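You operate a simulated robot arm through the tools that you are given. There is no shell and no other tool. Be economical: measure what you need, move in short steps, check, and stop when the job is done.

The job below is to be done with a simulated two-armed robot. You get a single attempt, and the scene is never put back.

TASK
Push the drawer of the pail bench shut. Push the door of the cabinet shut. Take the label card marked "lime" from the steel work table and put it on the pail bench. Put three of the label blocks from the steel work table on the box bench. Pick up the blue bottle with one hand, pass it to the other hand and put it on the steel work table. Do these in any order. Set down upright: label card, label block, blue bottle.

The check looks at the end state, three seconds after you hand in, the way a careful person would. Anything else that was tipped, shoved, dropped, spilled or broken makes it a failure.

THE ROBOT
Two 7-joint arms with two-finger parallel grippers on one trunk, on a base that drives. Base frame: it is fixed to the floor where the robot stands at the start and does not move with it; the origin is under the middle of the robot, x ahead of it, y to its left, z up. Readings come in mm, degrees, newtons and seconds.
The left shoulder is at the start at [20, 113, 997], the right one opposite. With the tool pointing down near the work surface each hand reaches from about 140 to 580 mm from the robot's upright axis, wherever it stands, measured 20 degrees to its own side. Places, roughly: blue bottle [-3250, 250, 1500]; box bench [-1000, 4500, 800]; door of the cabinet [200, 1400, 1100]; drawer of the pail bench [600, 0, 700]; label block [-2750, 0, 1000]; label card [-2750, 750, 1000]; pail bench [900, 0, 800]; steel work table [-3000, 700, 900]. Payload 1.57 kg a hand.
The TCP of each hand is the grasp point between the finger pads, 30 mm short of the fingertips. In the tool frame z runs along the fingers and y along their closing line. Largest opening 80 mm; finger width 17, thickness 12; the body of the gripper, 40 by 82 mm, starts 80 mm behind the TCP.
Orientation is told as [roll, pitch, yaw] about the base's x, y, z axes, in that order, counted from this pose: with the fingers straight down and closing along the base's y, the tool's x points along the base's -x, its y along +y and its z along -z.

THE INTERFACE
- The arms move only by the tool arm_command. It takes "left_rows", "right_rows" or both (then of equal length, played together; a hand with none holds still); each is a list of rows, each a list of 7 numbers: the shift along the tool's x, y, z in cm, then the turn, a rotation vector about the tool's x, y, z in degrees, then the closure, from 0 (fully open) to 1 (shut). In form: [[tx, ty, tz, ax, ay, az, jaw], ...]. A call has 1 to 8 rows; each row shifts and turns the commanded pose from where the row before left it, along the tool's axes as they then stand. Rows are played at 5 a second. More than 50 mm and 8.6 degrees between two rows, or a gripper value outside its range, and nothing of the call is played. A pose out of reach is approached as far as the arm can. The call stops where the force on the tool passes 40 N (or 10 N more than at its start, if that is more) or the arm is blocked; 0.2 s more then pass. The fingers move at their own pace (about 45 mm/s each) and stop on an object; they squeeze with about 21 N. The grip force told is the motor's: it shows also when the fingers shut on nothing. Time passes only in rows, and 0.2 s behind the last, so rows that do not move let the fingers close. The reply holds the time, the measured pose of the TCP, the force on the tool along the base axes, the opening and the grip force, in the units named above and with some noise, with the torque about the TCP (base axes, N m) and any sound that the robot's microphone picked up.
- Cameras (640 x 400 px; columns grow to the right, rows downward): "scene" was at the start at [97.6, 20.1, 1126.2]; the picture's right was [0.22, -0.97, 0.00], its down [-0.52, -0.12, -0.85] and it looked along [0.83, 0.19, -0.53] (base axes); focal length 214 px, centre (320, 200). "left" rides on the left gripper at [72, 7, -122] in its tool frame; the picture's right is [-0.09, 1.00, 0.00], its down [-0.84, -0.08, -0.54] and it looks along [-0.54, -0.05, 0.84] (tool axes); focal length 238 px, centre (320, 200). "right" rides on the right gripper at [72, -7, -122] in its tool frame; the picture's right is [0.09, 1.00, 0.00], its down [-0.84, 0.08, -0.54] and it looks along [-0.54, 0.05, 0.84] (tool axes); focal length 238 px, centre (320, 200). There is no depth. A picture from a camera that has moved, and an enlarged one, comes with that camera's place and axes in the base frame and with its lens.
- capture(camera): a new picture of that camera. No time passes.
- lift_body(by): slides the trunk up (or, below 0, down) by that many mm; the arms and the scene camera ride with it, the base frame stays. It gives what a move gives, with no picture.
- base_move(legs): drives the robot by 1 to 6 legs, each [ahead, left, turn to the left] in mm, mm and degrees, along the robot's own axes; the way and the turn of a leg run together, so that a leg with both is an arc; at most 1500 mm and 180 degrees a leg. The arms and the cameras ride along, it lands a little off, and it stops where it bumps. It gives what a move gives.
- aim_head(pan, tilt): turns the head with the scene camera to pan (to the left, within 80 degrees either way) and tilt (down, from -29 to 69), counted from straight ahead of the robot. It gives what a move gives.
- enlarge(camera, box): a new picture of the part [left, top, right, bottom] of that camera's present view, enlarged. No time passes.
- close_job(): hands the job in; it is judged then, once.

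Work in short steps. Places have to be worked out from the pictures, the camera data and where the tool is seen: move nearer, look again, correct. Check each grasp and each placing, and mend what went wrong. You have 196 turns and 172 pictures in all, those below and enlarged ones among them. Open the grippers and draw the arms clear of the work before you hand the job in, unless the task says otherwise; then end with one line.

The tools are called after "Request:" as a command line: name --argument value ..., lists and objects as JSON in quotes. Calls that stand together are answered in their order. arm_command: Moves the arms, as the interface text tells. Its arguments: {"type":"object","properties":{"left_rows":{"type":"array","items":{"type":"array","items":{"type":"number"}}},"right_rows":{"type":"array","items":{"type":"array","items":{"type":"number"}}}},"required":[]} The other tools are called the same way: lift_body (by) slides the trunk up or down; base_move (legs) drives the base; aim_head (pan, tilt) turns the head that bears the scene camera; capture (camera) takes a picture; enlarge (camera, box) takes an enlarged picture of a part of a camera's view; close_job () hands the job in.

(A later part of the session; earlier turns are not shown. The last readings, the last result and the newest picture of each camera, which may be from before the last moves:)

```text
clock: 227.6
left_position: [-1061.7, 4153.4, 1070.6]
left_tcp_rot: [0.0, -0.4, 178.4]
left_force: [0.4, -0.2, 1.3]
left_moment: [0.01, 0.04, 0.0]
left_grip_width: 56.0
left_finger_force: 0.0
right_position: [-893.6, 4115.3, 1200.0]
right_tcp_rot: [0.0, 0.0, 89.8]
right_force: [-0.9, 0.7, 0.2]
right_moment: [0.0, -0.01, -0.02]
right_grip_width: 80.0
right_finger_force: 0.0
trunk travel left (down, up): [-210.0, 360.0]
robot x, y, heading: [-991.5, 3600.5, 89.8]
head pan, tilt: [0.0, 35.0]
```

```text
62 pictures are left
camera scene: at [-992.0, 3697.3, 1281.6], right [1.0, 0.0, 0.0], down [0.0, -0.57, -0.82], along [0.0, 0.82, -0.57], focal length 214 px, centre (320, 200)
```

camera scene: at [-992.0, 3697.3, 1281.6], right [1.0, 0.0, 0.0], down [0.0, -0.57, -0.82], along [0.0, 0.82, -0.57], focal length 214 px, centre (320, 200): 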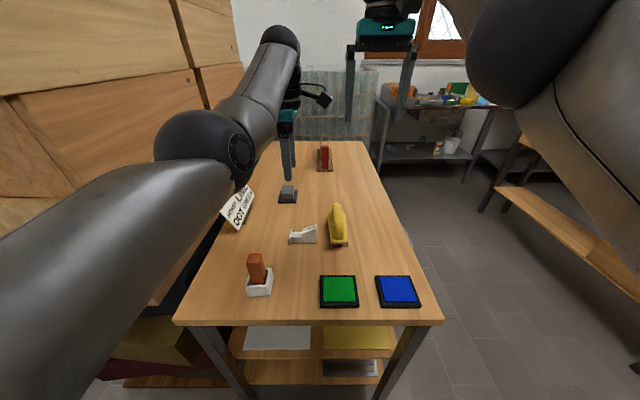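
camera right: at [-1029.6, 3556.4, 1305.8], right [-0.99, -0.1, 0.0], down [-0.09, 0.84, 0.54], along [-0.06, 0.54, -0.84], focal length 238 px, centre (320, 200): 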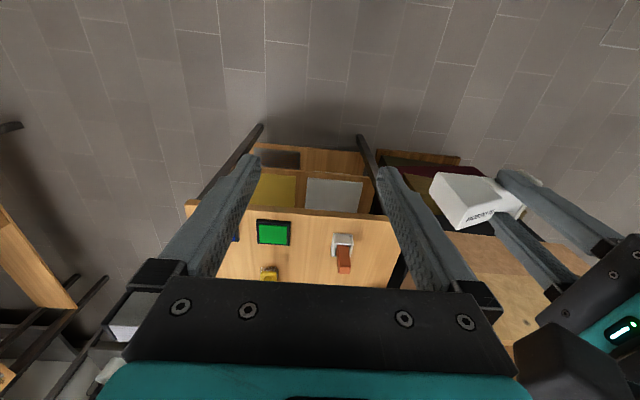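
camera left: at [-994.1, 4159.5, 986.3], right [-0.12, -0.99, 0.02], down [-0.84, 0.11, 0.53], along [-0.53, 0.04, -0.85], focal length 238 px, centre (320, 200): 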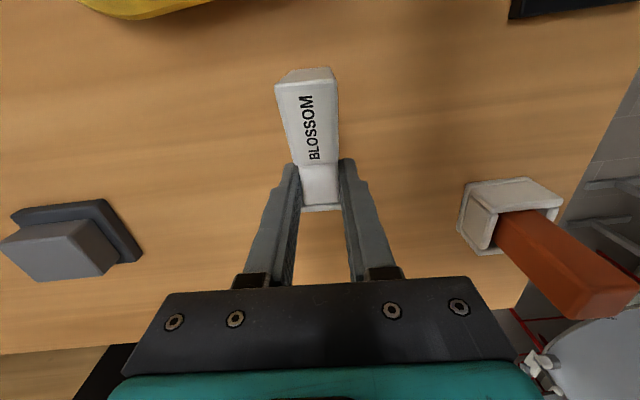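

Block 1 stands well. I back off and straighten the left hand's yaw, then return through the doorway for the next two blocks.

Request:
base_move --legs '[[-500, 0, 0], [0, 130, 0]]'

Request:
arm_command --left_rows '[[0, 0, 0, 0, 0, 8, 0], [0, 0, 0, 0, 0, 8, 0], [0, 0, 0, 0, 0, 8, 0], [0, 0, 0, 0, 0, 8, 0], [0, 0, 0, 0, 0, 8, 0], [0, 0, 0, 0, 0, 8, 0], [0, 0, 0, 0, 0, 8, 0], [0, 0, 0, 0, 0, 8, 0]]'

Request:
arm_command --left_rows '[[0, 0, 0, 0, 0, 8, 0], [0, 0, 0, 0, 0, 8, 0], [0, 0, 0, 0, 0, 8, 0]]' --right_rows '[[0, 0, 4, 0, 0, 0, 0], [0, 0, 4, 0, 0, 0, 0], [0, 0, 4, 0, 0, 0, 0]]'

Request:
base_move --legs '[[-1300, 0, 0], [-900, 0, 0]]'

```text
clock: 231.4
left_position: [-1194.7, 3658.6, 1069.5]
left_tcp_rot: [0.0, -0.2, 178.1]
left_force: [-1.3, 0.6, 0.7]
left_moment: [0.06, -0.03, -0.01]
left_grip_width: 56.3
left_finger_force: 0.1
right_position: [-1025.9, 3619.0, 1197.9]
right_tcp_rot: [0.0, 0.0, 89.3]
right_force: [0.3, 0.7, -0.8]
right_moment: [0.0, -0.04, 0.04]
right_grip_width: 79.9
right_finger_force: 0.1
trunk travel left (down, up): [-210.0, 360.0]
robot x, y, heading: [-1125.4, 3106.6, 89.9]
head pan, tilt: [0.0, 35.0]
```

```text
clock: 233.2
left_position: [-1193.6, 3659.7, 1071.0]
left_tcp_rot: [0.2, -0.1, 114.1]
left_force: [0.2, -0.6, -0.6]
left_moment: [0.01, 0.0, 0.01]
left_grip_width: 80.2
left_finger_force: 0.1
right_position: [-1025.0, 3619.9, 1198.9]
right_tcp_rot: [0.0, -0.2, 89.4]
right_force: [0.4, -0.2, 1.1]
right_moment: [-0.03, -0.02, 0.02]
right_grip_width: 80.0
right_finger_force: 0.1
trunk travel left (down, up): [-210.0, 360.0]
robot x, y, heading: [-1127.1, 3104.3, 89.6]
head pan, tilt: [0.0, 35.0]
```

```text
clock: 234.0
left_position: [-1192.5, 3657.8, 1070.3]
left_tcp_rot: [0.2, 0.0, 89.9]
left_force: [0.2, 0.1, 0.5]
left_moment: [0.0, -0.01, -0.02]
left_grip_width: 79.9
left_finger_force: 0.1
right_position: [-1026.9, 3619.4, 1077.0]
right_tcp_rot: [0.2, -0.1, 89.5]
right_force: [-0.1, -0.4, -1.5]
right_moment: [0.0, 0.03, 0.02]
right_grip_width: 80.0
right_finger_force: 0.0
trunk travel left (down, up): [-210.0, 360.0]
robot x, y, heading: [-1125.1, 3108.5, 89.6]
head pan, tilt: [0.0, 35.0]
```

```text
clock: 244.7
left_position: [-1197.3, 1497.4, 1071.4]
left_tcp_rot: [0.2, -0.1, 90.4]
left_force: [-0.1, -0.3, -0.6]
left_moment: [0.01, 0.04, -0.02]
left_grip_width: 80.0
left_finger_force: 0.1
right_position: [-1028.3, 1458.1, 1078.1]
right_tcp_rot: [-0.1, -0.1, 89.8]
right_force: [0.4, -0.2, 0.9]
right_moment: [0.01, -0.02, -0.05]
right_grip_width: 80.1
right_finger_force: 0.1
trunk travel left (down, up): [-210.0, 360.0]
robot x, y, heading: [-1124.4, 942.1, 89.9]
head pan, tilt: [0.0, 35.0]
```

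Back at the processing room. I turn to face −x and drive to about [-2050, -150] to inspect the corner left of the work table.

Request:
base_move --legs '[[-300, 0, 0], [0, 0, 90], [900, 0, 0], [0, 790, 0]]'

Request:
aim_head --pan 10 --tilt 30

Request:
capture --camera "scene"

```text
clock: 258.8
left_position: [-2578.3, -221.3, 1071.2]
left_tcp_rot: [0.2, 0.0, -180.0]
left_force: [-0.3, -0.1, 0.1]
left_moment: [-0.03, 0.02, 0.0]
left_grip_width: 80.2
left_finger_force: 0.0
right_position: [-2537.3, -52.9, 1078.0]
right_tcp_rot: [0.0, -0.1, 179.4]
right_force: [0.2, 0.6, -1.4]
right_moment: [-0.02, 0.01, 0.04]
right_grip_width: 79.9
right_finger_force: 0.0
trunk travel left (down, up): [-210.0, 360.0]
robot x, y, heading: [-2024.7, -152.5, 179.6]
head pan, tilt: [0.0, 35.0]
```

```text
clock: 259.5
left_position: [-2578.0, -220.9, 1070.2]
left_tcp_rot: [0.3, 0.0, -179.8]
left_force: [-0.3, 0.1, -0.7]
left_moment: [-0.02, 0.03, -0.03]
left_grip_width: 79.8
left_finger_force: 0.1
right_position: [-2535.9, -53.6, 1078.4]
right_tcp_rot: [0.0, 0.0, 179.3]
right_force: [0.4, -0.1, 0.1]
right_moment: [0.0, 0.02, 0.01]
right_grip_width: 80.1
right_finger_force: 0.1
trunk travel left (down, up): [-210.0, 360.0]
robot x, y, heading: [-2022.5, -154.7, 179.9]
head pan, tilt: [10.0, 30.0]
```

```text
61 pictures are left
camera scene: at [-2121.9, -169.6, 1289.5], right [-0.17, 0.99, 0.0], down [0.49, 0.08, -0.87], along [-0.85, -0.14, -0.5], focal length 214 px, centre (320, 200)
```

scene: 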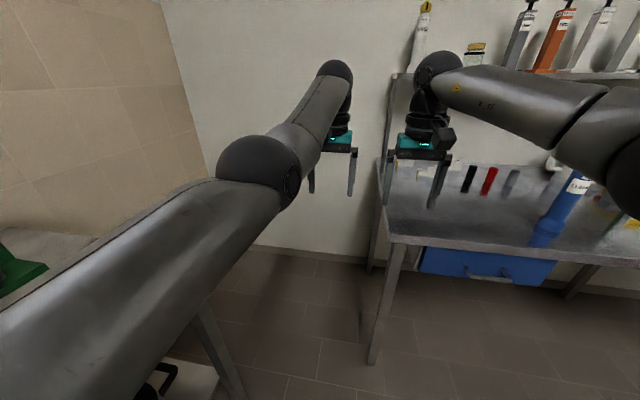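

The corner is free (wall x≈−3364); gap between the table legs is wide enough along y≈−290. I drive in, turn to heading 138° and move to about [-2790, -260].

Request:
base_move --legs '[[0, 137, 0], [400, 0, 0], [0, 0, -42], [292, 223, 0]]'

Request:
aim_head --pan 0 --tilt 35

Request:
capture --camera "scene"

Request:
capture --camera "right"

```text
clock: 266.3
left_position: [-3125.6, 55.5, 1073.1]
left_tcp_rot: [0.7, -0.2, 137.1]
left_force: [0.9, 0.4, -0.5]
left_moment: [0.0, 0.02, 0.02]
left_grip_width: 79.9
left_finger_force: 0.2
right_position: [-2996.0, 144.2, 1078.6]
right_tcp_rot: [0.0, -0.1, 138.1]
right_force: [0.9, -0.1, -0.2]
right_moment: [0.02, -0.02, 0.01]
right_grip_width: 80.0
right_finger_force: 0.0
trunk travel left (down, up): [-210.0, 360.0]
robot x, y, heading: [-2682.2, -270.5, 138.3]
head pan, tilt: [10.0, 30.0]
stopped in leg 4: the robot was blocked; the commanded pose is now the measured one
```

```text
clock: 267.0
left_position: [-3125.7, 54.6, 1072.5]
left_tcp_rot: [0.7, -0.3, 137.2]
left_force: [0.5, -0.1, 0.1]
left_moment: [-0.01, 0.02, 0.0]
left_grip_width: 80.0
left_finger_force: 0.0
right_position: [-2995.3, 146.2, 1078.8]
right_tcp_rot: [0.1, -0.1, 138.1]
right_force: [0.2, -0.6, 0.2]
right_moment: [0.0, 0.01, 0.01]
right_grip_width: 80.0
right_finger_force: 0.0
trunk travel left (down, up): [-210.0, 360.0]
robot x, y, heading: [-2682.1, -271.3, 138.3]
head pan, tilt: [0.0, 35.0]
```

```text
60 pictures are left
camera scene: at [-2748.5, -205.5, 1282.1], right [0.67, 0.75, 0.0], down [0.42, -0.38, -0.82], along [-0.61, 0.55, -0.57], focal length 214 px, centre (320, 200)
```

scene: 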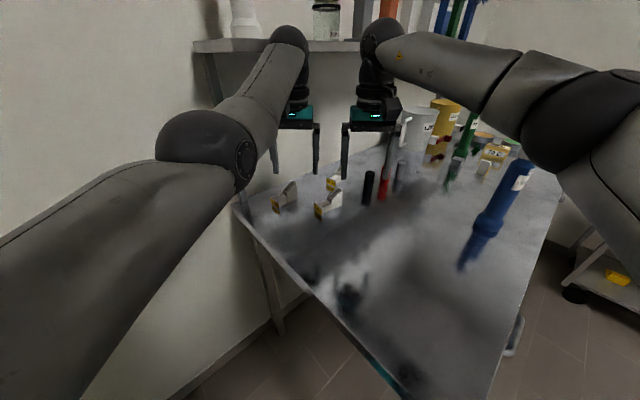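

```text
59 pictures are left
camera right: at [-2936.6, 101.9, 1201.8], right [-0.6, -0.8, 0.0], down [-0.67, 0.5, 0.54], along [-0.44, 0.33, -0.84], focal length 238 px, centre (320, 200)
```

right: 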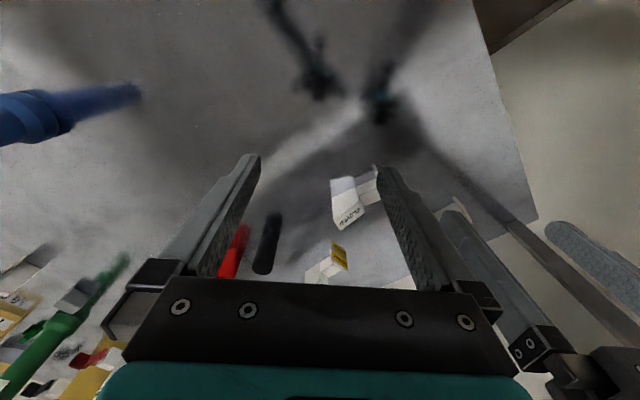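

Blocked, probably by the table's front-left leg (base radius ~260). Nothing looks disturbed. I zoom in to place the blocks precisely.

Request:
enlarge --camera "scene" --box '[255, 160, 375, 235]'

Request:
enlarge --camera "right" --box '[260, 150, 420, 290]'

```text
5.33 times, centred on (315, 198) of scene
camera zoom: at [-2748.5, -205.5, 1282.1], right [0.67, 0.75, 0.0], down [0.42, -0.38, -0.82], along [-0.61, 0.55, -0.57], focal length 1144 px, centre (347, 213)
```

zoom: 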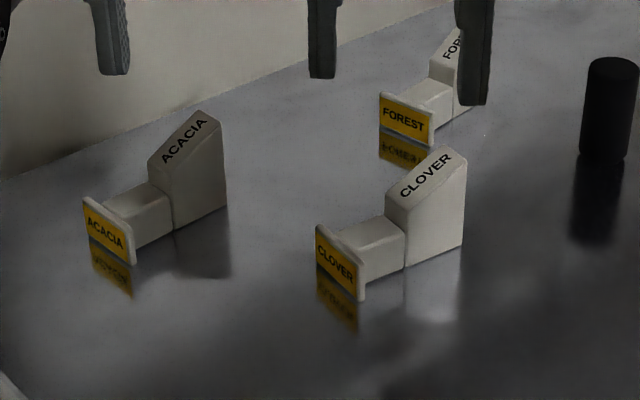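

```text
2.86 times, centred on (340, 220) of right
camera zoom: at [-2936.6, 101.9, 1201.8], right [-0.6, -0.8, 0.0], down [-0.67, 0.5, 0.54], along [-0.44, 0.33, -0.84], focal length 681 px, centre (263, 143)
```

zoom: 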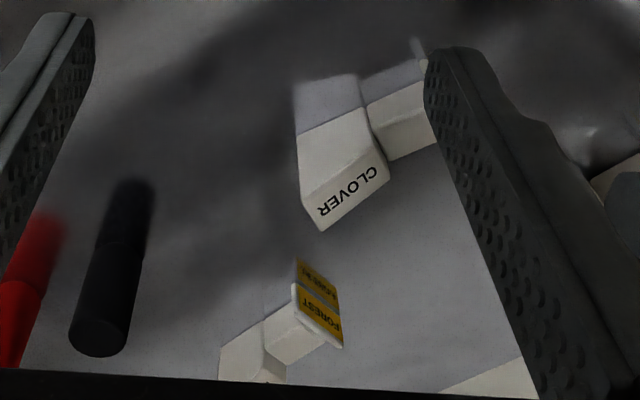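

CLOVER's neck is about [-3130, 158], ACACIA's about [-3241, 77], both with axis along y. I ease away from the leg, then go on to about [-2815, -285].

Request:
base_move --legs '[[-20, 23, 0], [97, 86, 0]]'

```text
clock: 268.1
left_position: [-3124.8, 25.8, 1069.9]
left_tcp_rot: [0.8, 0.2, 136.5]
left_force: [0.6, -0.6, 0.6]
left_moment: [0.0, 0.0, 0.01]
left_grip_width: 80.0
left_finger_force: 0.0
right_position: [-2999.9, 113.2, 1078.4]
right_tcp_rot: [0.0, -0.1, 138.0]
right_force: [0.6, 0.3, 0.4]
right_moment: [0.03, 0.01, 0.02]
right_grip_width: 80.0
right_finger_force: 0.1
trunk travel left (down, up): [-210.0, 360.0]
robot x, y, heading: [-2683.7, -301.0, 138.1]
head pan, tilt: [0.0, 35.0]
stopped in leg 2: the robot was blocked; the commanded pose is now the measured one
```

The left hand's pose got nudged: its wrist likely met the shelf edge (z≈1310), not the base. I back off 30 mm, lower the trunk 85 mm and look.

Request:
base_move --legs '[[-25, -22, 0]]'

Request:
lift_body --by -85

Request:
aim_head --pan 0 --tilt 10

Request:
capture --camera "scene"

```text
clock: 269.0
left_position: [-3095.9, 24.6, 1067.4]
left_tcp_rot: [0.7, 0.5, 136.8]
left_force: [-0.7, -0.2, -0.8]
left_moment: [-0.04, 0.03, 0.03]
left_grip_width: 80.1
left_finger_force: 0.1
right_position: [-2968.8, 113.3, 1077.5]
right_tcp_rot: [-0.1, 0.0, 138.0]
right_force: [-0.1, -0.1, 0.0]
right_moment: [0.01, 0.02, 0.04]
right_grip_width: 79.9
right_finger_force: 0.1
trunk travel left (down, up): [-210.0, 360.0]
robot x, y, heading: [-2648.2, -300.9, 138.1]
head pan, tilt: [0.0, 35.0]
```

```text
clock: 270.2
left_position: [-3097.2, 24.0, 982.8]
left_tcp_rot: [0.6, 0.4, 136.8]
left_force: [0.5, 0.2, 0.4]
left_moment: [-0.01, -0.01, 0.0]
left_grip_width: 80.0
left_finger_force: 0.0
right_position: [-2968.6, 113.0, 992.7]
right_tcp_rot: [-0.1, 0.0, 137.9]
right_force: [0.0, 0.2, 0.1]
right_moment: [0.03, -0.03, -0.03]
right_grip_width: 80.0
right_finger_force: 0.0
trunk travel left (down, up): [-125.0, 445.0]
robot x, y, heading: [-2653.8, -304.4, 138.2]
head pan, tilt: [0.0, 35.0]
```

```text
clock: 271.1
left_position: [-3096.6, 25.1, 982.1]
left_tcp_rot: [0.6, 0.5, 136.8]
left_force: [0.5, 0.6, 0.1]
left_moment: [0.01, 0.02, -0.01]
left_grip_width: 80.0
left_finger_force: 0.0
right_position: [-2969.5, 114.1, 991.7]
right_tcp_rot: [0.0, 0.1, 138.1]
right_force: [0.1, -0.2, 0.5]
right_moment: [0.0, 0.04, 0.03]
right_grip_width: 79.9
right_finger_force: 0.0
trunk travel left (down, up): [-125.0, 445.0]
robot x, y, heading: [-2655.6, -301.3, 138.2]
head pan, tilt: [0.0, 10.0]
```

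```text
56 pictures are left
camera scene: at [-2727.7, -233.4, 1236.8], right [0.67, 0.75, 0.0], down [0.13, -0.12, -0.98], along [-0.73, 0.66, -0.17], focal length 214 px, centre (320, 200)
```

scene: 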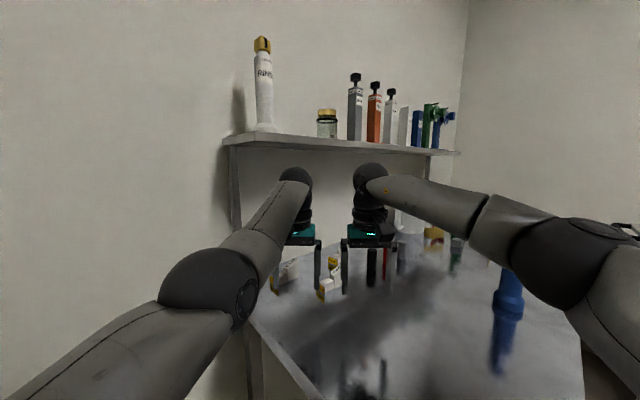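

All shelf items stand undisturbed. I raise the left hand 40 mm (still below the shelf) and drive on to about [-2795, -275].

Request:
arm_command --left_rows '[[0, 0, -4, -0.6, -0.4, 1.2, 0]]'

Request:
base_move --legs '[[122, 74, 0]]'

Request:
capture --camera "right"

Request:
capture --camera "left"

```text
clock: 271.5
left_position: [-3092.3, 20.2, 1020.3]
left_tcp_rot: [1.3, 0.2, 135.5]
left_force: [0.7, 0.0, 0.8]
left_moment: [0.04, -0.02, -0.02]
left_grip_width: 79.9
left_finger_force: 0.1
left hand out of reach, approached as far as the arm can: row 1
right_position: [-2969.8, 113.6, 991.4]
right_tcp_rot: [-0.1, 0.0, 137.9]
right_force: [0.0, 0.6, -0.7]
right_moment: [0.02, 0.02, -0.01]
right_grip_width: 80.0
right_finger_force: 0.0
trunk travel left (down, up): [-125.0, 445.0]
robot x, y, heading: [-2651.5, -301.7, 138.1]
head pan, tilt: [0.0, 10.0]
```

```text
clock: 272.8
left_position: [-3232.9, 44.8, 1019.6]
left_tcp_rot: [1.2, 0.1, 135.5]
left_force: [-0.8, -0.5, -0.2]
left_moment: [0.02, -0.02, 0.03]
left_grip_width: 80.3
left_finger_force: 0.1
right_position: [-3109.8, 139.1, 992.3]
right_tcp_rot: [-0.1, 0.1, 138.0]
right_force: [0.3, -0.6, 0.5]
right_moment: [0.0, -0.01, 0.01]
right_grip_width: 80.0
right_finger_force: 0.1
trunk travel left (down, up): [-125.0, 445.0]
robot x, y, heading: [-2792.2, -275.5, 138.3]
head pan, tilt: [0.0, 10.0]
```

```text
55 pictures are left
camera right: at [-3052.0, 96.1, 1115.3], right [-0.6, -0.8, 0.0], down [-0.67, 0.5, 0.54], along [-0.43, 0.32, -0.84], focal length 238 px, centre (320, 200)
```

right: 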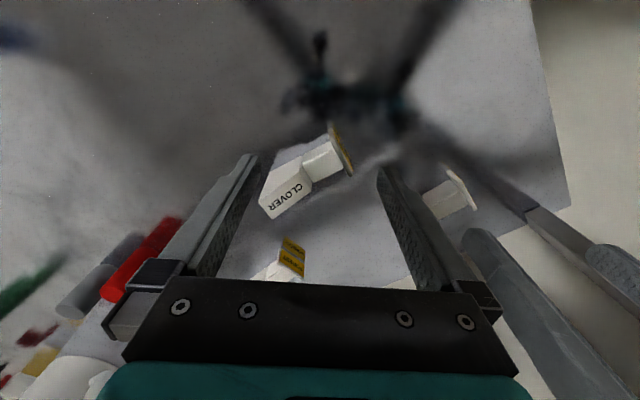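

```text
54 pictures are left
camera left: at [-3183.9, -7.8, 1140.4], right [-0.76, -0.65, 0.02], down [-0.54, 0.65, 0.54], along [-0.36, 0.4, -0.84], focal length 238 px, centre (320, 200)
```

left: 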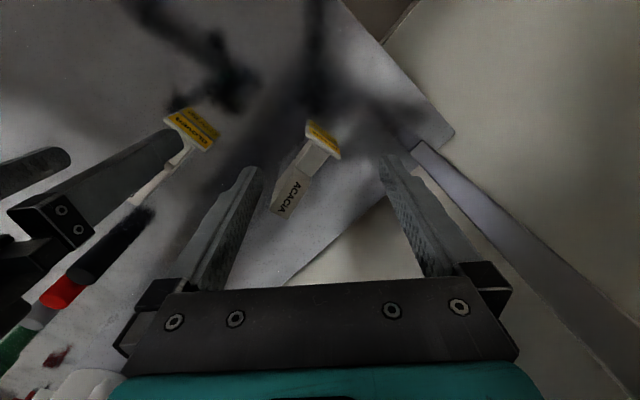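

Both hands are well placed. I turn the right hand −48° so its fingers close along x across CLOVER's neck at ≈[-3127, 152].

Request:
arm_command --right_rows '[[0, 0, 0, 0, 0, 8, 0], [0, 0, 0, 0, 0, 8, 0], [0, 0, 0, 0, 0, 8, 0], [0, 0, 0, 0, 0, 8, 0], [0, 0, 0, 0, 0, 8, 0], [0, 0, 0, 0, 0, 8, 0], [-1.3, 1.7, 0, 0, 0, 0, 0]]'

Request:
capture --camera "right"

```text
clock: 274.4
left_position: [-3231.4, 45.7, 1019.3]
left_tcp_rot: [1.2, 0.1, 135.6]
left_force: [-0.7, -1.3, 0.0]
left_moment: [-0.05, -0.01, -0.01]
left_grip_width: 80.1
left_finger_force: 0.0
right_position: [-3126.2, 151.2, 991.5]
right_tcp_rot: [-0.1, 0.0, 89.9]
right_force: [-0.9, 0.3, 0.7]
right_moment: [-0.01, -0.03, -0.02]
right_grip_width: 80.0
right_finger_force: 0.1
trunk travel left (down, up): [-125.0, 445.0]
robot x, y, heading: [-2792.3, -277.8, 138.2]
head pan, tilt: [0.0, 10.0]
```

```text
53 pictures are left
camera right: at [-3120.7, 79.8, 1115.7], right [-1.0, -0.09, 0.0], down [-0.08, 0.84, 0.54], along [-0.05, 0.54, -0.84], focal length 238 px, centre (320, 200)
```

right: 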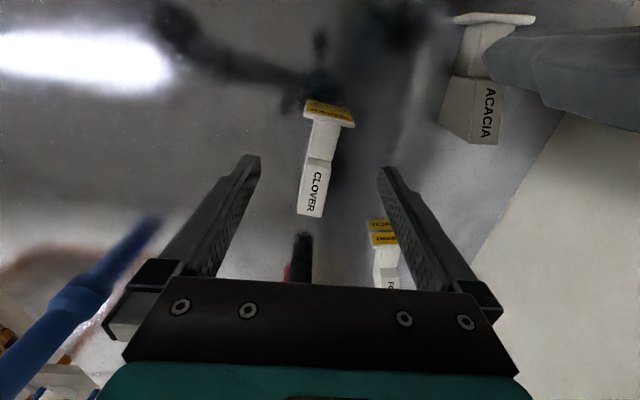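

The block is turned about 6° more; I adjust yaw, and lower 78 mm.

Request:
arm_command --right_rows '[[0, 0.3, 0, 0, 0, 6, 0], [0, 0, 3.9, 0, 0, 0, 0], [0, 0, 3.9, 0, 0, 0, 0]]'

Request:
capture --camera "right"

```text
clock: 275.2
left_position: [-3232.0, 46.0, 1020.0]
left_tcp_rot: [1.3, 0.2, 135.6]
left_force: [-0.1, 0.4, 0.5]
left_moment: [0.0, -0.02, 0.0]
left_grip_width: 80.0
left_finger_force: 0.1
right_position: [-3129.5, 154.8, 911.8]
right_tcp_rot: [-0.1, 0.0, 84.1]
right_force: [0.6, 0.5, 1.1]
right_moment: [0.02, -0.02, -0.02]
right_grip_width: 80.0
right_finger_force: 0.1
trunk travel left (down, up): [-125.0, 445.0]
robot x, y, heading: [-2789.9, -279.3, 138.2]
head pan, tilt: [0.0, 10.0]
```

```text
52 pictures are left
camera right: at [-3130.8, 81.3, 1035.3], right [-1.0, 0.01, 0.0], down [0.01, 0.84, 0.54], along [0.01, 0.54, -0.84], focal length 238 px, centre (320, 200)
```

right: 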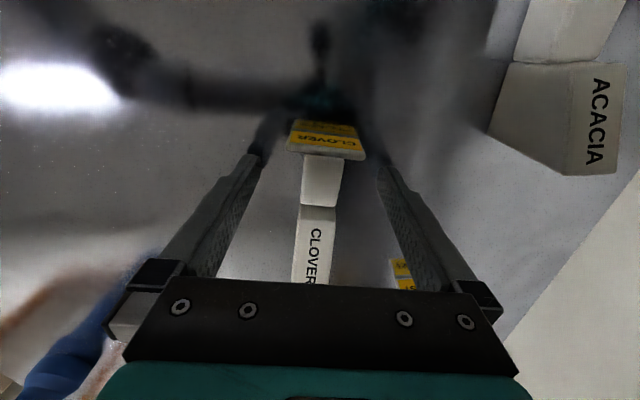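

Neck centred. I close the right hand and lift a little with the arm.

Request:
arm_command --right_rows '[[0, 0, 0, 0, 0, 0, 0.5], [0, 0, 0, 0, 0, 0, 1], [0, 0, 0, 0, 0, 0, 1], [0, 0, 0, 0, 0, 0, 1], [0, 0, 0, 0, 0, 0, 1], [0, 0, 0, 0, 0, 0, 1]]'

Request:
arm_command --right_rows '[[0, 0, -3, 0, 0, 0, 1], [0, 0, -3, 0, 0, 0, 1], [0, 0, -3, 0, 0, 0, 1]]'

Request:
capture --camera "right"

```text
clock: 276.6
left_position: [-3232.6, 44.9, 1020.1]
left_tcp_rot: [1.2, 0.1, 135.4]
left_force: [-0.1, 0.3, 0.0]
left_moment: [0.01, 0.03, 0.02]
left_grip_width: 79.9
left_finger_force: 0.1
right_position: [-3129.7, 154.0, 912.1]
right_tcp_rot: [0.0, 0.0, 84.1]
right_force: [-0.8, -0.5, 0.5]
right_moment: [0.0, 0.03, -0.01]
right_grip_width: 23.2
right_finger_force: 21.1
trunk travel left (down, up): [-125.0, 445.0]
robot x, y, heading: [-2789.0, -275.9, 138.1]
head pan, tilt: [0.0, 10.0]
```

```text
clock: 277.4
left_position: [-3232.1, 44.3, 1019.0]
left_tcp_rot: [1.1, 0.1, 135.5]
left_force: [0.6, 0.1, -0.3]
left_moment: [-0.02, 0.03, 0.01]
left_grip_width: 79.8
left_finger_force: 0.0
right_position: [-3128.0, 152.8, 1004.9]
right_tcp_rot: [-0.1, 0.0, 84.0]
right_force: [-0.4, 0.5, -1.5]
right_moment: [0.01, 0.0, 0.01]
right_grip_width: 23.1
right_finger_force: 20.7
trunk travel left (down, up): [-125.0, 445.0]
robot x, y, heading: [-2791.6, -274.6, 138.3]
head pan, tilt: [0.0, 10.0]
```

```text
51 pictures are left
camera right: at [-3129.3, 80.5, 1128.0], right [-1.0, 0.01, 0.0], down [0.01, 0.84, 0.54], along [0.01, 0.54, -0.84], focal length 238 px, centre (320, 200)
```

right: 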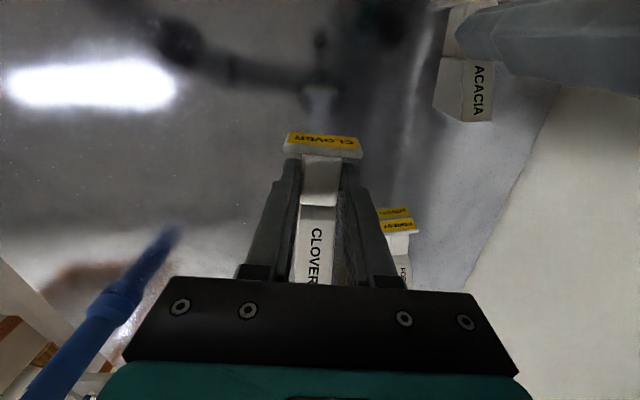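

CLOVER is held. Now ACACIA with the left hand: I level it and turn −40°, moving over the neck (≈[-3242, 70]), then look.

Request:
arm_command --left_rows '[[0, 0, 0, 1.2, 0, 8, 0], [0, 0, 0, 0, 0, 8, 0], [0, 0, 0, 0, 0, 8, 0], [0, 0, 0, 0, 0, 8, 0], [0, 0, 0, 0, 0, 8, 0], [-2.3, 0.9, 0, 0, 0, 0, 0]]'

Request:
capture --camera "left"

```text
clock: 278.8
left_position: [-3231.7, 46.9, 1016.7]
left_tcp_rot: [0.0, 0.1, 95.4]
left_force: [0.2, 0.1, 0.1]
left_moment: [0.02, 0.01, -0.01]
left_grip_width: 80.4
left_finger_force: 0.0
left hand out of reach, approached as far as the arm can: row 6
right_position: [-3128.4, 153.1, 1003.6]
right_tcp_rot: [-0.1, 0.0, 84.0]
right_force: [0.1, -0.4, -0.5]
right_moment: [-0.01, 0.02, 0.01]
right_grip_width: 23.2
right_finger_force: 20.5
trunk travel left (down, up): [-125.0, 445.0]
robot x, y, heading: [-2789.1, -279.5, 138.0]
head pan, tilt: [0.0, 10.0]
```

```text
50 pictures are left
camera left: at [-3232.2, -24.3, 1137.7], right [-1.0, 0.0, 0.0], down [0.0, 0.84, 0.54], along [0.0, 0.54, -0.84], focal length 238 px, centre (320, 200)
```

left: 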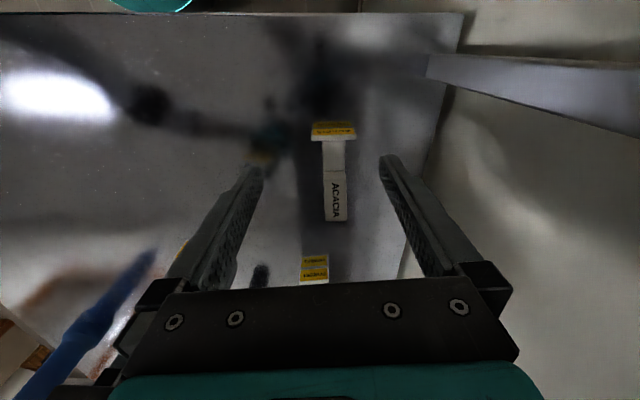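

Neck at about [-3247, 69]; the arm is at its limit, so I nudge the base 26 mm ahead.

Request:
base_move --legs '[[26, -6, 0]]'

Request:
arm_command --left_rows '[[0, 0, 3, 0, 0, 0, 0], [0, 0, 3, 0, 0, 0, 0]]'

Request:
capture --camera "left"

```text
clock: 279.6
left_position: [-3248.6, 69.1, 1017.2]
left_tcp_rot: [-0.1, 0.3, 95.6]
left_force: [0.2, 0.2, -0.9]
left_moment: [0.01, -0.03, -0.01]
left_grip_width: 80.0
left_finger_force: 0.1
right_position: [-3144.0, 175.3, 1004.2]
right_tcp_rot: [-0.1, 0.1, 84.0]
right_force: [0.2, -0.3, -0.3]
right_moment: [-0.03, -0.01, 0.0]
right_grip_width: 23.2
right_finger_force: 21.2
trunk travel left (down, up): [-125.0, 445.0]
robot x, y, heading: [-2808.3, -257.9, 138.3]
head pan, tilt: [0.0, 10.0]
```

```text
clock: 280.2
left_position: [-3253.3, 77.5, 958.6]
left_tcp_rot: [-0.2, 0.1, 95.5]
left_force: [-0.9, -0.1, 0.7]
left_moment: [0.02, 0.03, 0.0]
left_grip_width: 79.9
left_finger_force: 0.0
left hand out of reach, approached as far as the arm can: row 1, 2
right_position: [-3144.4, 174.0, 1004.5]
right_tcp_rot: [0.0, 0.0, 84.0]
right_force: [-1.4, 0.0, -0.9]
right_moment: [-0.01, 0.0, -0.01]
right_grip_width: 22.9
right_finger_force: 21.2
trunk travel left (down, up): [-125.0, 445.0]
robot x, y, heading: [-2807.0, -251.8, 138.0]
head pan, tilt: [0.0, 10.0]
```

```text
49 pictures are left
camera left: at [-3254.2, 6.6, 1079.0], right [-1.0, 0.0, 0.0], down [-0.01, 0.84, 0.54], along [0.0, 0.54, -0.84], focal length 238 px, centre (320, 200)
```

left: 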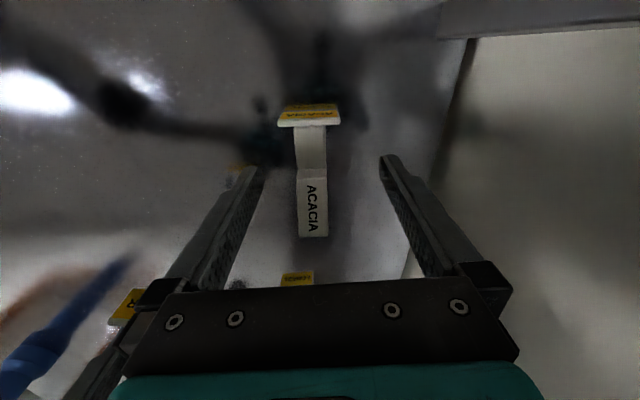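

TCP needs ≈(+6, −8) mm. I correct with the base and lower by the trunk 45 mm (the right-hand block then still hangs ~48 mm above the table).

Request:
base_move --legs '[[-10, 2, 0]]'

Request:
lift_body --by -46

Request:
capture --camera "left"

```text
clock: 281.0
left_position: [-3247.1, 70.9, 958.5]
left_tcp_rot: [-0.2, 0.3, 95.5]
left_force: [0.3, 0.0, 0.5]
left_moment: [0.0, 0.01, -0.01]
left_grip_width: 79.9
left_finger_force: 0.1
right_position: [-3138.7, 165.2, 1005.0]
right_tcp_rot: [-0.2, -0.1, 84.0]
right_force: [0.2, -0.3, -0.2]
right_moment: [-0.01, 0.01, 0.03]
right_grip_width: 23.1
right_finger_force: 20.9
trunk travel left (down, up): [-125.0, 445.0]
robot x, y, heading: [-2799.5, -265.0, 138.0]
head pan, tilt: [0.0, 10.0]
```

```text
clock: 281.9
left_position: [-3248.1, 69.1, 911.6]
left_tcp_rot: [-0.2, 0.2, 95.5]
left_force: [0.5, 0.3, -0.5]
left_moment: [-0.01, 0.0, -0.01]
left_grip_width: 80.2
left_finger_force: 0.0
right_position: [-3137.7, 165.9, 957.7]
right_tcp_rot: [-0.1, 0.1, 84.1]
right_force: [-0.8, 0.2, -0.2]
right_moment: [-0.04, -0.02, 0.02]
right_grip_width: 23.1
right_finger_force: 21.1
trunk travel left (down, up): [-79.0, 491.0]
robot x, y, heading: [-2799.7, -264.7, 138.1]
head pan, tilt: [0.0, 10.0]
```

```text
48 pictures are left
camera left: at [-3247.7, -1.7, 1033.3], right [-1.0, 0.0, 0.0], down [-0.01, 0.84, 0.54], along [0.0, 0.54, -0.84], focal length 238 px, centre (320, 200)
```

left: 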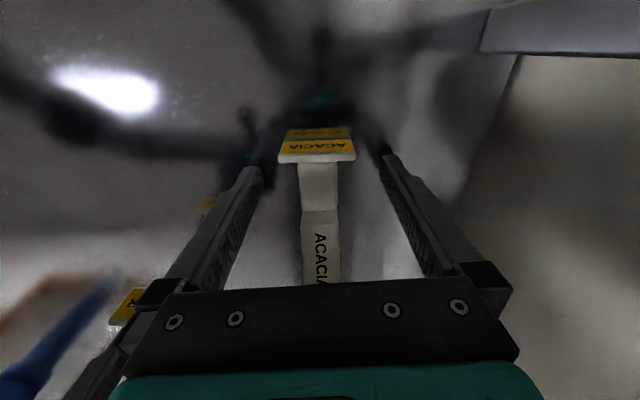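

The neck is between the pads. I close the left hand and lift with the trunk.

Request:
arm_command --left_rows '[[0, 0, 0, 0, 0, 0, 0.5], [0, 0, 0, 0, 0, 0, 1], [0, 0, 0, 0, 0, 0, 1], [0, 0, 0, 0, 0, 0, 1], [0, 0, 0, 0, 0, 0, 1], [0, 0, 0, 0, 0, 0, 1]]'

Request:
lift_body --by 85

Request:
capture --camera "left"

```text
clock: 283.3
left_position: [-3247.8, 70.2, 912.4]
left_tcp_rot: [-0.1, 0.3, 95.5]
left_force: [0.2, 0.9, 1.4]
left_moment: [0.02, 0.03, 0.05]
left_grip_width: 23.0
left_finger_force: 20.8
right_position: [-3138.1, 165.6, 957.9]
right_tcp_rot: [0.0, 0.0, 84.0]
right_force: [0.2, 0.3, -1.0]
right_moment: [-0.01, -0.02, -0.01]
right_grip_width: 23.4
right_finger_force: 20.7
trunk travel left (down, up): [-79.0, 491.0]
robot x, y, heading: [-2796.8, -261.4, 138.2]
head pan, tilt: [0.0, 10.0]
```

```text
clock: 284.5
left_position: [-3247.5, 68.9, 997.8]
left_tcp_rot: [-0.1, 0.2, 95.6]
left_force: [-0.2, 0.0, -0.2]
left_moment: [-0.01, 0.02, 0.01]
left_grip_width: 23.0
left_finger_force: 21.4
right_position: [-3136.5, 166.1, 1041.9]
right_tcp_rot: [-0.2, 0.0, 84.0]
right_force: [-0.3, 0.0, -0.7]
right_moment: [-0.02, -0.03, 0.0]
right_grip_width: 23.1
right_finger_force: 20.8
trunk travel left (down, up): [-164.0, 406.0]
robot x, y, heading: [-2794.8, -261.5, 138.2]
head pan, tilt: [0.0, 10.0]
```

```text
47 pictures are left
camera left: at [-3247.3, -1.7, 1118.1], right [-1.0, 0.0, 0.0], down [-0.01, 0.84, 0.54], along [0.0, 0.54, -0.84], focal length 238 px, centre (320, 200)
```

left: 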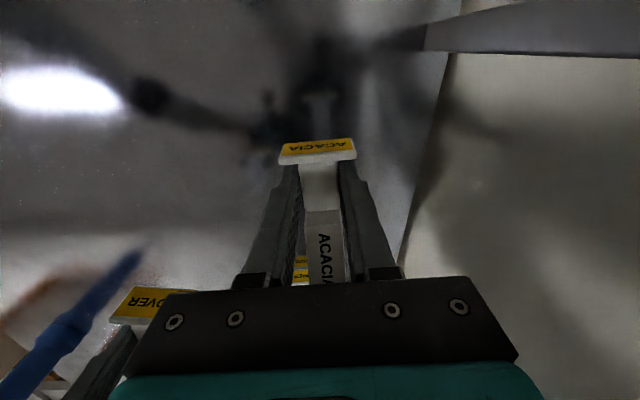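

Both blocks held. I retrace my way out of the corner and go on towards the doorway.

Request:
base_move --legs '[[-296, -226, 0], [0, 0, 42]]'

Request:
base_move --legs '[[-400, 0, 0], [0, -137, 0], [-900, 0, 0]]'

Request:
capture --camera "left"

```text
clock: 288.8
left_position: [-2982.8, -340.6, 997.4]
left_tcp_rot: [-0.2, 0.3, 137.4]
left_force: [-1.0, -0.3, 0.4]
left_moment: [0.0, -0.02, -0.01]
left_grip_width: 23.2
left_finger_force: 21.4
right_position: [-2965.2, -196.5, 1042.8]
right_tcp_rot: [-0.1, 0.0, 125.9]
right_force: [0.1, 0.6, 0.1]
right_moment: [-0.03, -0.03, -0.01]
right_grip_width: 22.9
right_finger_force: 20.5
trunk travel left (down, up): [-164.0, 406.0]
robot x, y, heading: [-2426.6, -292.3, -180.1]
head pan, tilt: [0.0, 10.0]
```

```text
clock: 296.5
left_position: [-1691.3, -199.5, 997.6]
left_tcp_rot: [-0.1, 0.3, 136.0]
left_force: [-0.4, -0.9, -1.0]
left_moment: [-0.01, -0.01, -0.01]
left_grip_width: 23.2
left_finger_force: 21.4
right_position: [-1669.3, -55.2, 1043.5]
right_tcp_rot: [-0.1, 0.0, 124.4]
right_force: [0.6, 0.2, -0.1]
right_moment: [0.0, -0.02, 0.03]
right_grip_width: 23.4
right_finger_force: 20.6
trunk travel left (down, up): [-164.0, 406.0]
robot x, y, heading: [-1135.5, -163.4, 178.7]
head pan, tilt: [0.0, 10.0]
```

```text
46 pictures are left
camera left: at [-1645.2, -254.5, 1118.2], right [-0.76, -0.65, 0.0], down [-0.55, 0.64, 0.54], along [-0.35, 0.41, -0.84], focal length 238 px, centre (320, 200)
```

left: 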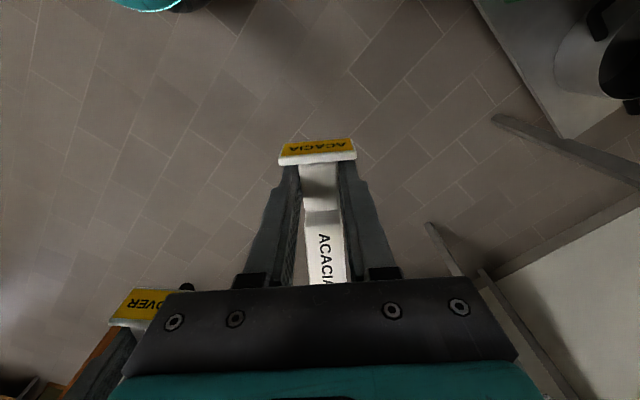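

I turn to +y and drive up to just before the doorway, then correct.

Request:
base_move --legs '[[0, 0, -88.7], [1000, -15, 0]]'

```text
clock: 305.6
left_position: [-1151.2, 1412.6, 997.0]
left_tcp_rot: [-0.2, 0.3, 46.6]
left_force: [-0.6, 0.5, -0.5]
left_moment: [-0.01, 0.03, 0.02]
left_grip_width: 23.1
left_finger_force: 21.1
right_position: [-1007.1, 1391.7, 1042.5]
right_tcp_rot: [-0.1, 0.0, 35.0]
right_force: [0.0, 0.0, -0.3]
right_moment: [-0.02, 0.03, 0.02]
right_grip_width: 23.4
right_finger_force: 21.1
trunk travel left (down, up): [-164.0, 406.0]
robot x, y, heading: [-1106.7, 851.8, 89.4]
head pan, tilt: [0.0, 10.0]
```

Request:
base_move --legs '[[0, 12, 0.6], [1500, 0, 0], [850, 0, 0]]'

Request:
lift_body --by 100

Request:
aim_head --pan 0 --tilt 35

Request:
capture --camera "scene"

```text
clock: 317.6
left_position: [-1085.6, 3788.5, 997.0]
left_tcp_rot: [-0.1, 0.3, 45.4]
left_force: [-0.4, 0.1, 0.0]
left_moment: [-0.02, 0.01, 0.0]
left_grip_width: 23.1
left_finger_force: 21.2
right_position: [-940.9, 3765.0, 1042.8]
right_tcp_rot: [-0.2, 0.0, 33.9]
right_force: [-0.1, -0.7, -0.8]
right_moment: [-0.02, 0.01, 0.0]
right_grip_width: 23.2
right_finger_force: 21.6
trunk travel left (down, up): [-164.0, 406.0]
robot x, y, heading: [-1053.5, 3232.0, 88.0]
head pan, tilt: [0.0, 10.0]
```

```text
clock: 318.9
left_position: [-1085.2, 3789.0, 1097.7]
left_tcp_rot: [-0.3, 0.3, 45.5]
left_force: [0.6, 0.7, -0.9]
left_moment: [-0.01, -0.02, 0.02]
left_grip_width: 23.2
left_finger_force: 20.5
right_position: [-940.9, 3765.3, 1143.3]
right_tcp_rot: [-0.1, 0.0, 33.8]
right_force: [-0.1, 0.1, -0.5]
right_moment: [-0.03, 0.03, -0.02]
right_grip_width: 23.4
right_finger_force: 21.5
trunk travel left (down, up): [-264.0, 306.0]
robot x, y, heading: [-1051.5, 3231.1, 88.0]
head pan, tilt: [0.0, 10.0]
```

```text
clock: 319.8
left_position: [-1085.6, 3789.3, 1097.9]
left_tcp_rot: [-0.2, 0.2, 45.4]
left_force: [0.3, -0.5, 0.4]
left_moment: [-0.04, -0.02, 0.01]
left_grip_width: 23.2
left_finger_force: 21.0
right_position: [-940.4, 3764.9, 1144.0]
right_tcp_rot: [-0.1, 0.0, 33.9]
right_force: [-0.9, 0.5, -0.8]
right_moment: [0.01, 0.05, 0.0]
right_grip_width: 23.2
right_finger_force: 21.1
trunk travel left (down, up): [-264.0, 306.0]
robot x, y, heading: [-1054.6, 3230.0, 87.8]
head pan, tilt: [0.0, 35.0]
```

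```text
45 pictures are left
camera scene: at [-1050.7, 3329.3, 1335.7], right [1.0, -0.03, 0.0], down [-0.02, -0.57, -0.82], along [0.03, 0.82, -0.57], focal length 214 px, centre (320, 200)
```

scene: 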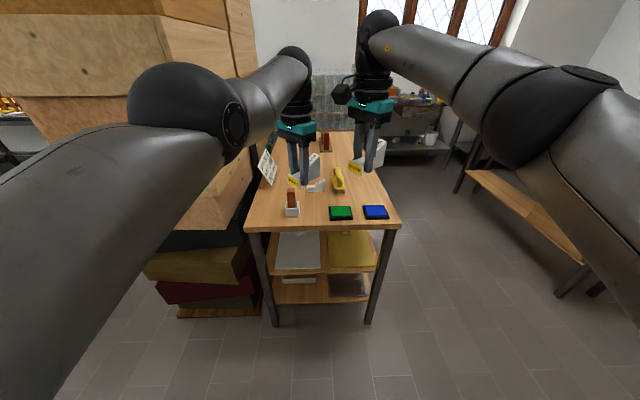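

The block spot for ACACIA (left hand): [-1050, 4060], between holder and BLOSSOM; CLOVER (right): right side of the bench near [-815, 4140]. I raise the right hand 100 mm and position for the left one.

Request:
arm_command --right_rows '[[0, 0, -4, 0, 0, 0, 1], [0, 0, -4, 0, 0, 0, 1], [0, 0, -2, 0, 0, 0, 1]]'

Request:
base_move --legs '[[0, 0, 2.1], [273, -55, 0]]'

Request:
capture --camera "left"

Request:
capture --camera "scene"

```text
clock: 320.6
left_position: [-1085.6, 3788.1, 1098.1]
left_tcp_rot: [-0.2, 0.3, 45.4]
left_force: [-0.3, 0.6, -1.1]
left_moment: [-0.02, 0.0, -0.03]
left_grip_width: 23.2
left_finger_force: 21.0
right_position: [-940.0, 3759.0, 1222.3]
right_tcp_rot: [0.0, 0.0, 34.0]
right_force: [0.0, -0.2, -0.8]
right_moment: [-0.04, 0.03, -0.03]
right_grip_width: 23.1
right_finger_force: 21.0
right hand out of reach, approached as far as the arm can: row 2, 3
trunk travel left (down, up): [-264.0, 306.0]
robot x, y, heading: [-1054.6, 3231.3, 88.2]
head pan, tilt: [0.0, 35.0]
```

```text
clock: 322.9
left_position: [-1051.8, 4061.3, 1097.3]
left_tcp_rot: [-0.2, 0.4, 47.5]
left_force: [-0.2, 0.3, -0.6]
left_moment: [0.0, 0.04, -0.01]
left_grip_width: 23.0
left_finger_force: 21.2
right_position: [-906.9, 4035.0, 1222.1]
right_tcp_rot: [0.0, 0.0, 36.0]
right_force: [-0.7, -0.7, -0.1]
right_moment: [-0.02, 0.02, 0.0]
right_grip_width: 22.9
right_finger_force: 20.7
trunk travel left (down, up): [-264.0, 306.0]
robot x, y, heading: [-1002.8, 3501.5, 90.1]
head pan, tilt: [0.0, 35.0]
```

```text
44 pictures are left
camera left: at [-1105.4, 4013.3, 1217.9], right [-0.67, 0.74, 0.0], down [0.62, 0.57, 0.54], along [0.4, 0.36, -0.84], focal length 238 px, centre (320, 200)
```

left: 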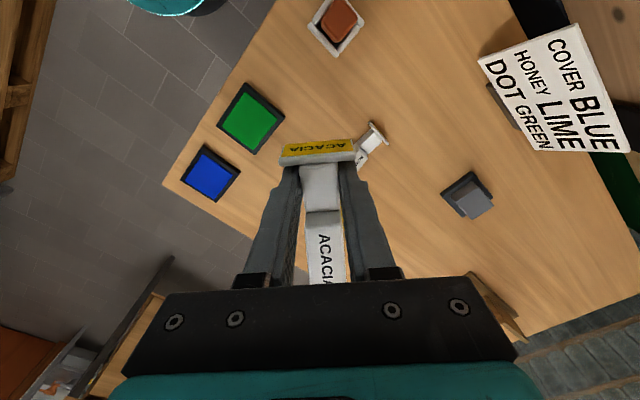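

```text
43 pictures are left
camera scene: at [-1000.5, 3603.4, 1335.6], right [1.0, 0.0, 0.0], down [0.0, -0.57, -0.82], along [0.0, 0.82, -0.57], focal length 214 px, centre (320, 200)
```

scene: 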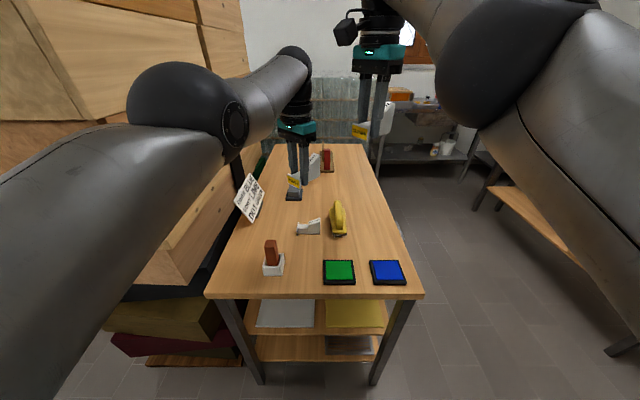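

The projected landing spot is clear on all sides. I lower the trunk 240 mm and check.

Request:
lift_body --by -240

Request:
capture --camera "scene"

```text
clock: 325.4
left_position: [-1051.7, 4060.2, 857.0]
left_tcp_rot: [-0.2, 0.3, 47.5]
left_force: [-0.1, -0.2, -0.3]
left_moment: [-0.01, 0.0, -0.02]
left_grip_width: 23.1
left_finger_force: 20.8
right_position: [-905.9, 4035.3, 982.4]
right_tcp_rot: [0.0, -0.1, 36.0]
right_force: [-0.6, -0.5, 0.2]
right_moment: [0.0, 0.01, -0.01]
right_grip_width: 23.0
right_finger_force: 21.5
trunk travel left (down, up): [-24.0, 546.0]
robot x, y, heading: [-1005.3, 3502.8, 90.1]
head pan, tilt: [0.0, 35.0]
```

```text
42 pictures are left
camera scene: at [-1000.7, 3602.6, 1095.8], right [1.0, 0.0, 0.0], down [0.0, -0.57, -0.82], along [0.0, 0.82, -0.57], focal length 214 px, centre (320, 200)
```

scene: 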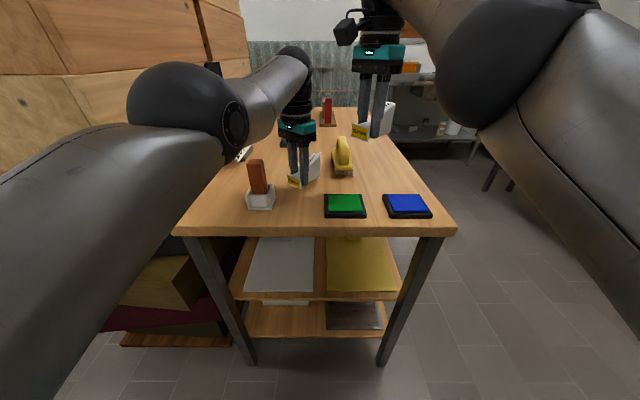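

Bottom is ~22 mm above the bench. I lower 18 mm by trunk and zoom in.

Request:
lift_body --by -18

Request:
enlarge --camera "scene" --box '[260, 140, 340, 210]'

```text
clock: 326.1
left_position: [-1052.9, 4059.9, 839.5]
left_tcp_rot: [-0.3, 0.3, 47.5]
left_force: [-0.8, -0.6, -0.4]
left_moment: [-0.02, 0.02, 0.0]
left_grip_width: 23.0
left_finger_force: 20.7
right_position: [-906.2, 4034.9, 964.4]
right_tcp_rot: [0.0, -0.1, 36.0]
right_force: [-0.1, -0.3, -0.5]
right_moment: [-0.04, -0.01, -0.02]
right_grip_width: 23.1
right_finger_force: 21.0
trunk travel left (down, up): [-6.0, 564.0]
robot x, y, heading: [-1003.3, 3507.4, 90.1]
head pan, tilt: [0.0, 35.0]
```

```text
5.71 times, centred on (300, 175) of scene
camera zoom: at [-1000.7, 3602.5, 1077.7], right [1.0, 0.0, 0.0], down [0.0, -0.57, -0.82], along [0.0, 0.82, -0.57], focal length 1226 px, centre (434, 343)
```

zoom: 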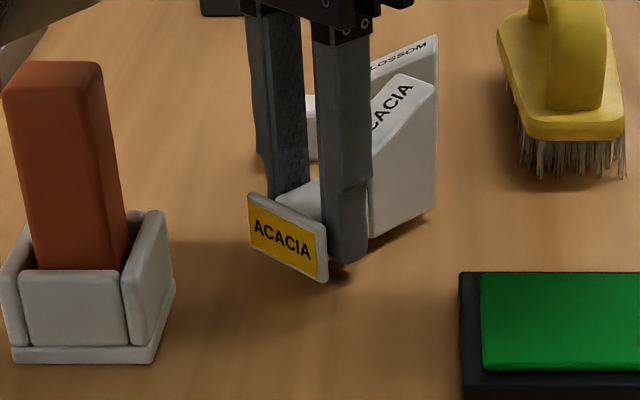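

A few mm left, spot is clear. I step down with the left arm.

Request:
arm_command --left_rows '[[0, 0, 0.2, 0, 0, 0, 1], [0, 0, 0.2, 0, 0, 0, 1], [0, 0, 0, 0, 0, 0, 1]]'

Request:
arm_command --left_rows '[[0, 0, 0.1, 0, 0, 0, 1], [0, 0, 0, 0, 0, 0, 1]]'

Request:
arm_command --left_rows '[[0, 0, 0.1, 0, 0, 0, 1], [0, 0, 0, 0, 0, 0, 1]]'

Request:
enlarge --camera "scene" --box '[280, 150, 330, 200]'

```text
clock: 326.9
left_position: [-1051.4, 4060.4, 835.4]
left_tcp_rot: [-0.1, 0.4, 47.5]
left_force: [0.4, 0.3, 0.0]
left_moment: [-0.02, 0.04, 0.02]
left_grip_width: 23.1
left_finger_force: 21.3
right_position: [-906.3, 4034.5, 964.5]
right_tcp_rot: [0.0, -0.2, 36.0]
right_force: [0.3, 0.6, -0.4]
right_moment: [0.0, -0.03, -0.04]
right_grip_width: 23.0
right_finger_force: 21.2
trunk travel left (down, up): [-6.0, 564.0]
robot x, y, heading: [-1002.4, 3505.0, 90.2]
head pan, tilt: [0.0, 35.0]
```

```text
clock: 327.5
left_position: [-1052.2, 4060.6, 833.3]
left_tcp_rot: [-0.2, 0.4, 47.5]
left_force: [-0.9, 0.2, -0.3]
left_moment: [-0.02, 0.03, 0.0]
left_grip_width: 23.1
left_finger_force: 21.2
right_position: [-907.0, 4035.0, 964.1]
right_tcp_rot: [0.0, -0.2, 36.1]
right_force: [-0.3, 0.4, -0.2]
right_moment: [0.02, 0.0, -0.03]
right_grip_width: 23.1
right_finger_force: 20.7
trunk travel left (down, up): [-6.0, 564.0]
robot x, y, heading: [-1002.8, 3506.2, 90.3]
head pan, tilt: [0.0, 35.0]
```

```text
clock: 328.1
left_position: [-1052.3, 4060.4, 833.1]
left_tcp_rot: [-0.2, 0.4, 47.6]
left_force: [0.3, -0.4, -0.7]
left_moment: [-0.01, 0.01, -0.01]
left_grip_width: 23.2
left_finger_force: 20.4
right_position: [-905.8, 4034.8, 964.7]
right_tcp_rot: [-0.1, -0.1, 36.0]
right_force: [0.0, 0.3, 0.1]
right_moment: [-0.03, 0.03, -0.04]
right_grip_width: 23.1
right_finger_force: 21.1
trunk travel left (down, up): [-6.0, 564.0]
robot x, y, heading: [-999.8, 3506.0, 90.2]
head pan, tilt: [0.0, 35.0]
```

```text
8.00 times, centred on (305, 175) of scene
camera zoom: at [-1000.7, 3602.7, 1077.7], right [1.0, 0.0, 0.0], down [0.0, -0.57, -0.82], along [0.0, 0.82, -0.57], focal length 1716 px, centre (440, 400)
```

zoom: 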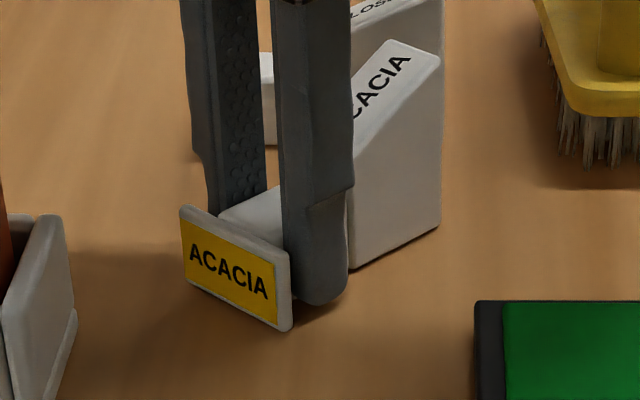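

Continue 1 mm steps until contact shows.

Request:
arm_command --left_rows '[[0, 0, 0.1, 0, 0, 0, 1], [0, 0, 0, 0, 0, 0, 1]]'

Request:
arm_command --left_rows '[[0, 0, 0.1, 0, 0, 0, 1], [0, 0, 0, 0, 0, 0, 1]]'

```text
clock: 328.7
left_position: [-1053.2, 4061.0, 832.1]
left_tcp_rot: [-0.2, 0.5, 47.5]
left_force: [0.0, -1.7, 2.0]
left_moment: [0.13, -0.04, 0.02]
left_grip_width: 23.1
left_finger_force: 21.3
right_position: [-907.4, 4035.5, 964.4]
right_tcp_rot: [0.0, -0.1, 36.0]
right_force: [-0.1, 0.1, 0.0]
right_moment: [0.01, 0.01, -0.01]
right_grip_width: 22.9
right_finger_force: 20.9
trunk travel left (down, up): [-6.0, 564.0]
robot x, y, heading: [-1002.1, 3505.8, 90.3]
head pan, tilt: [0.0, 35.0]
```

```text
clock: 329.3
left_position: [-1052.3, 4061.1, 833.4]
left_tcp_rot: [-0.1, 0.3, 47.5]
left_force: [-1.6, -0.5, 7.8]
left_moment: [0.36, -0.23, 0.04]
left_grip_width: 23.0
left_finger_force: 20.7
right_position: [-906.4, 4035.3, 965.7]
right_tcp_rot: [0.1, -0.1, 36.1]
right_force: [0.2, 0.0, -1.1]
right_moment: [0.02, 0.04, -0.03]
right_grip_width: 22.9
right_finger_force: 20.6
trunk travel left (down, up): [-6.0, 564.0]
robot x, y, heading: [-999.6, 3498.8, 90.3]
head pan, tilt: [0.0, 35.0]
```

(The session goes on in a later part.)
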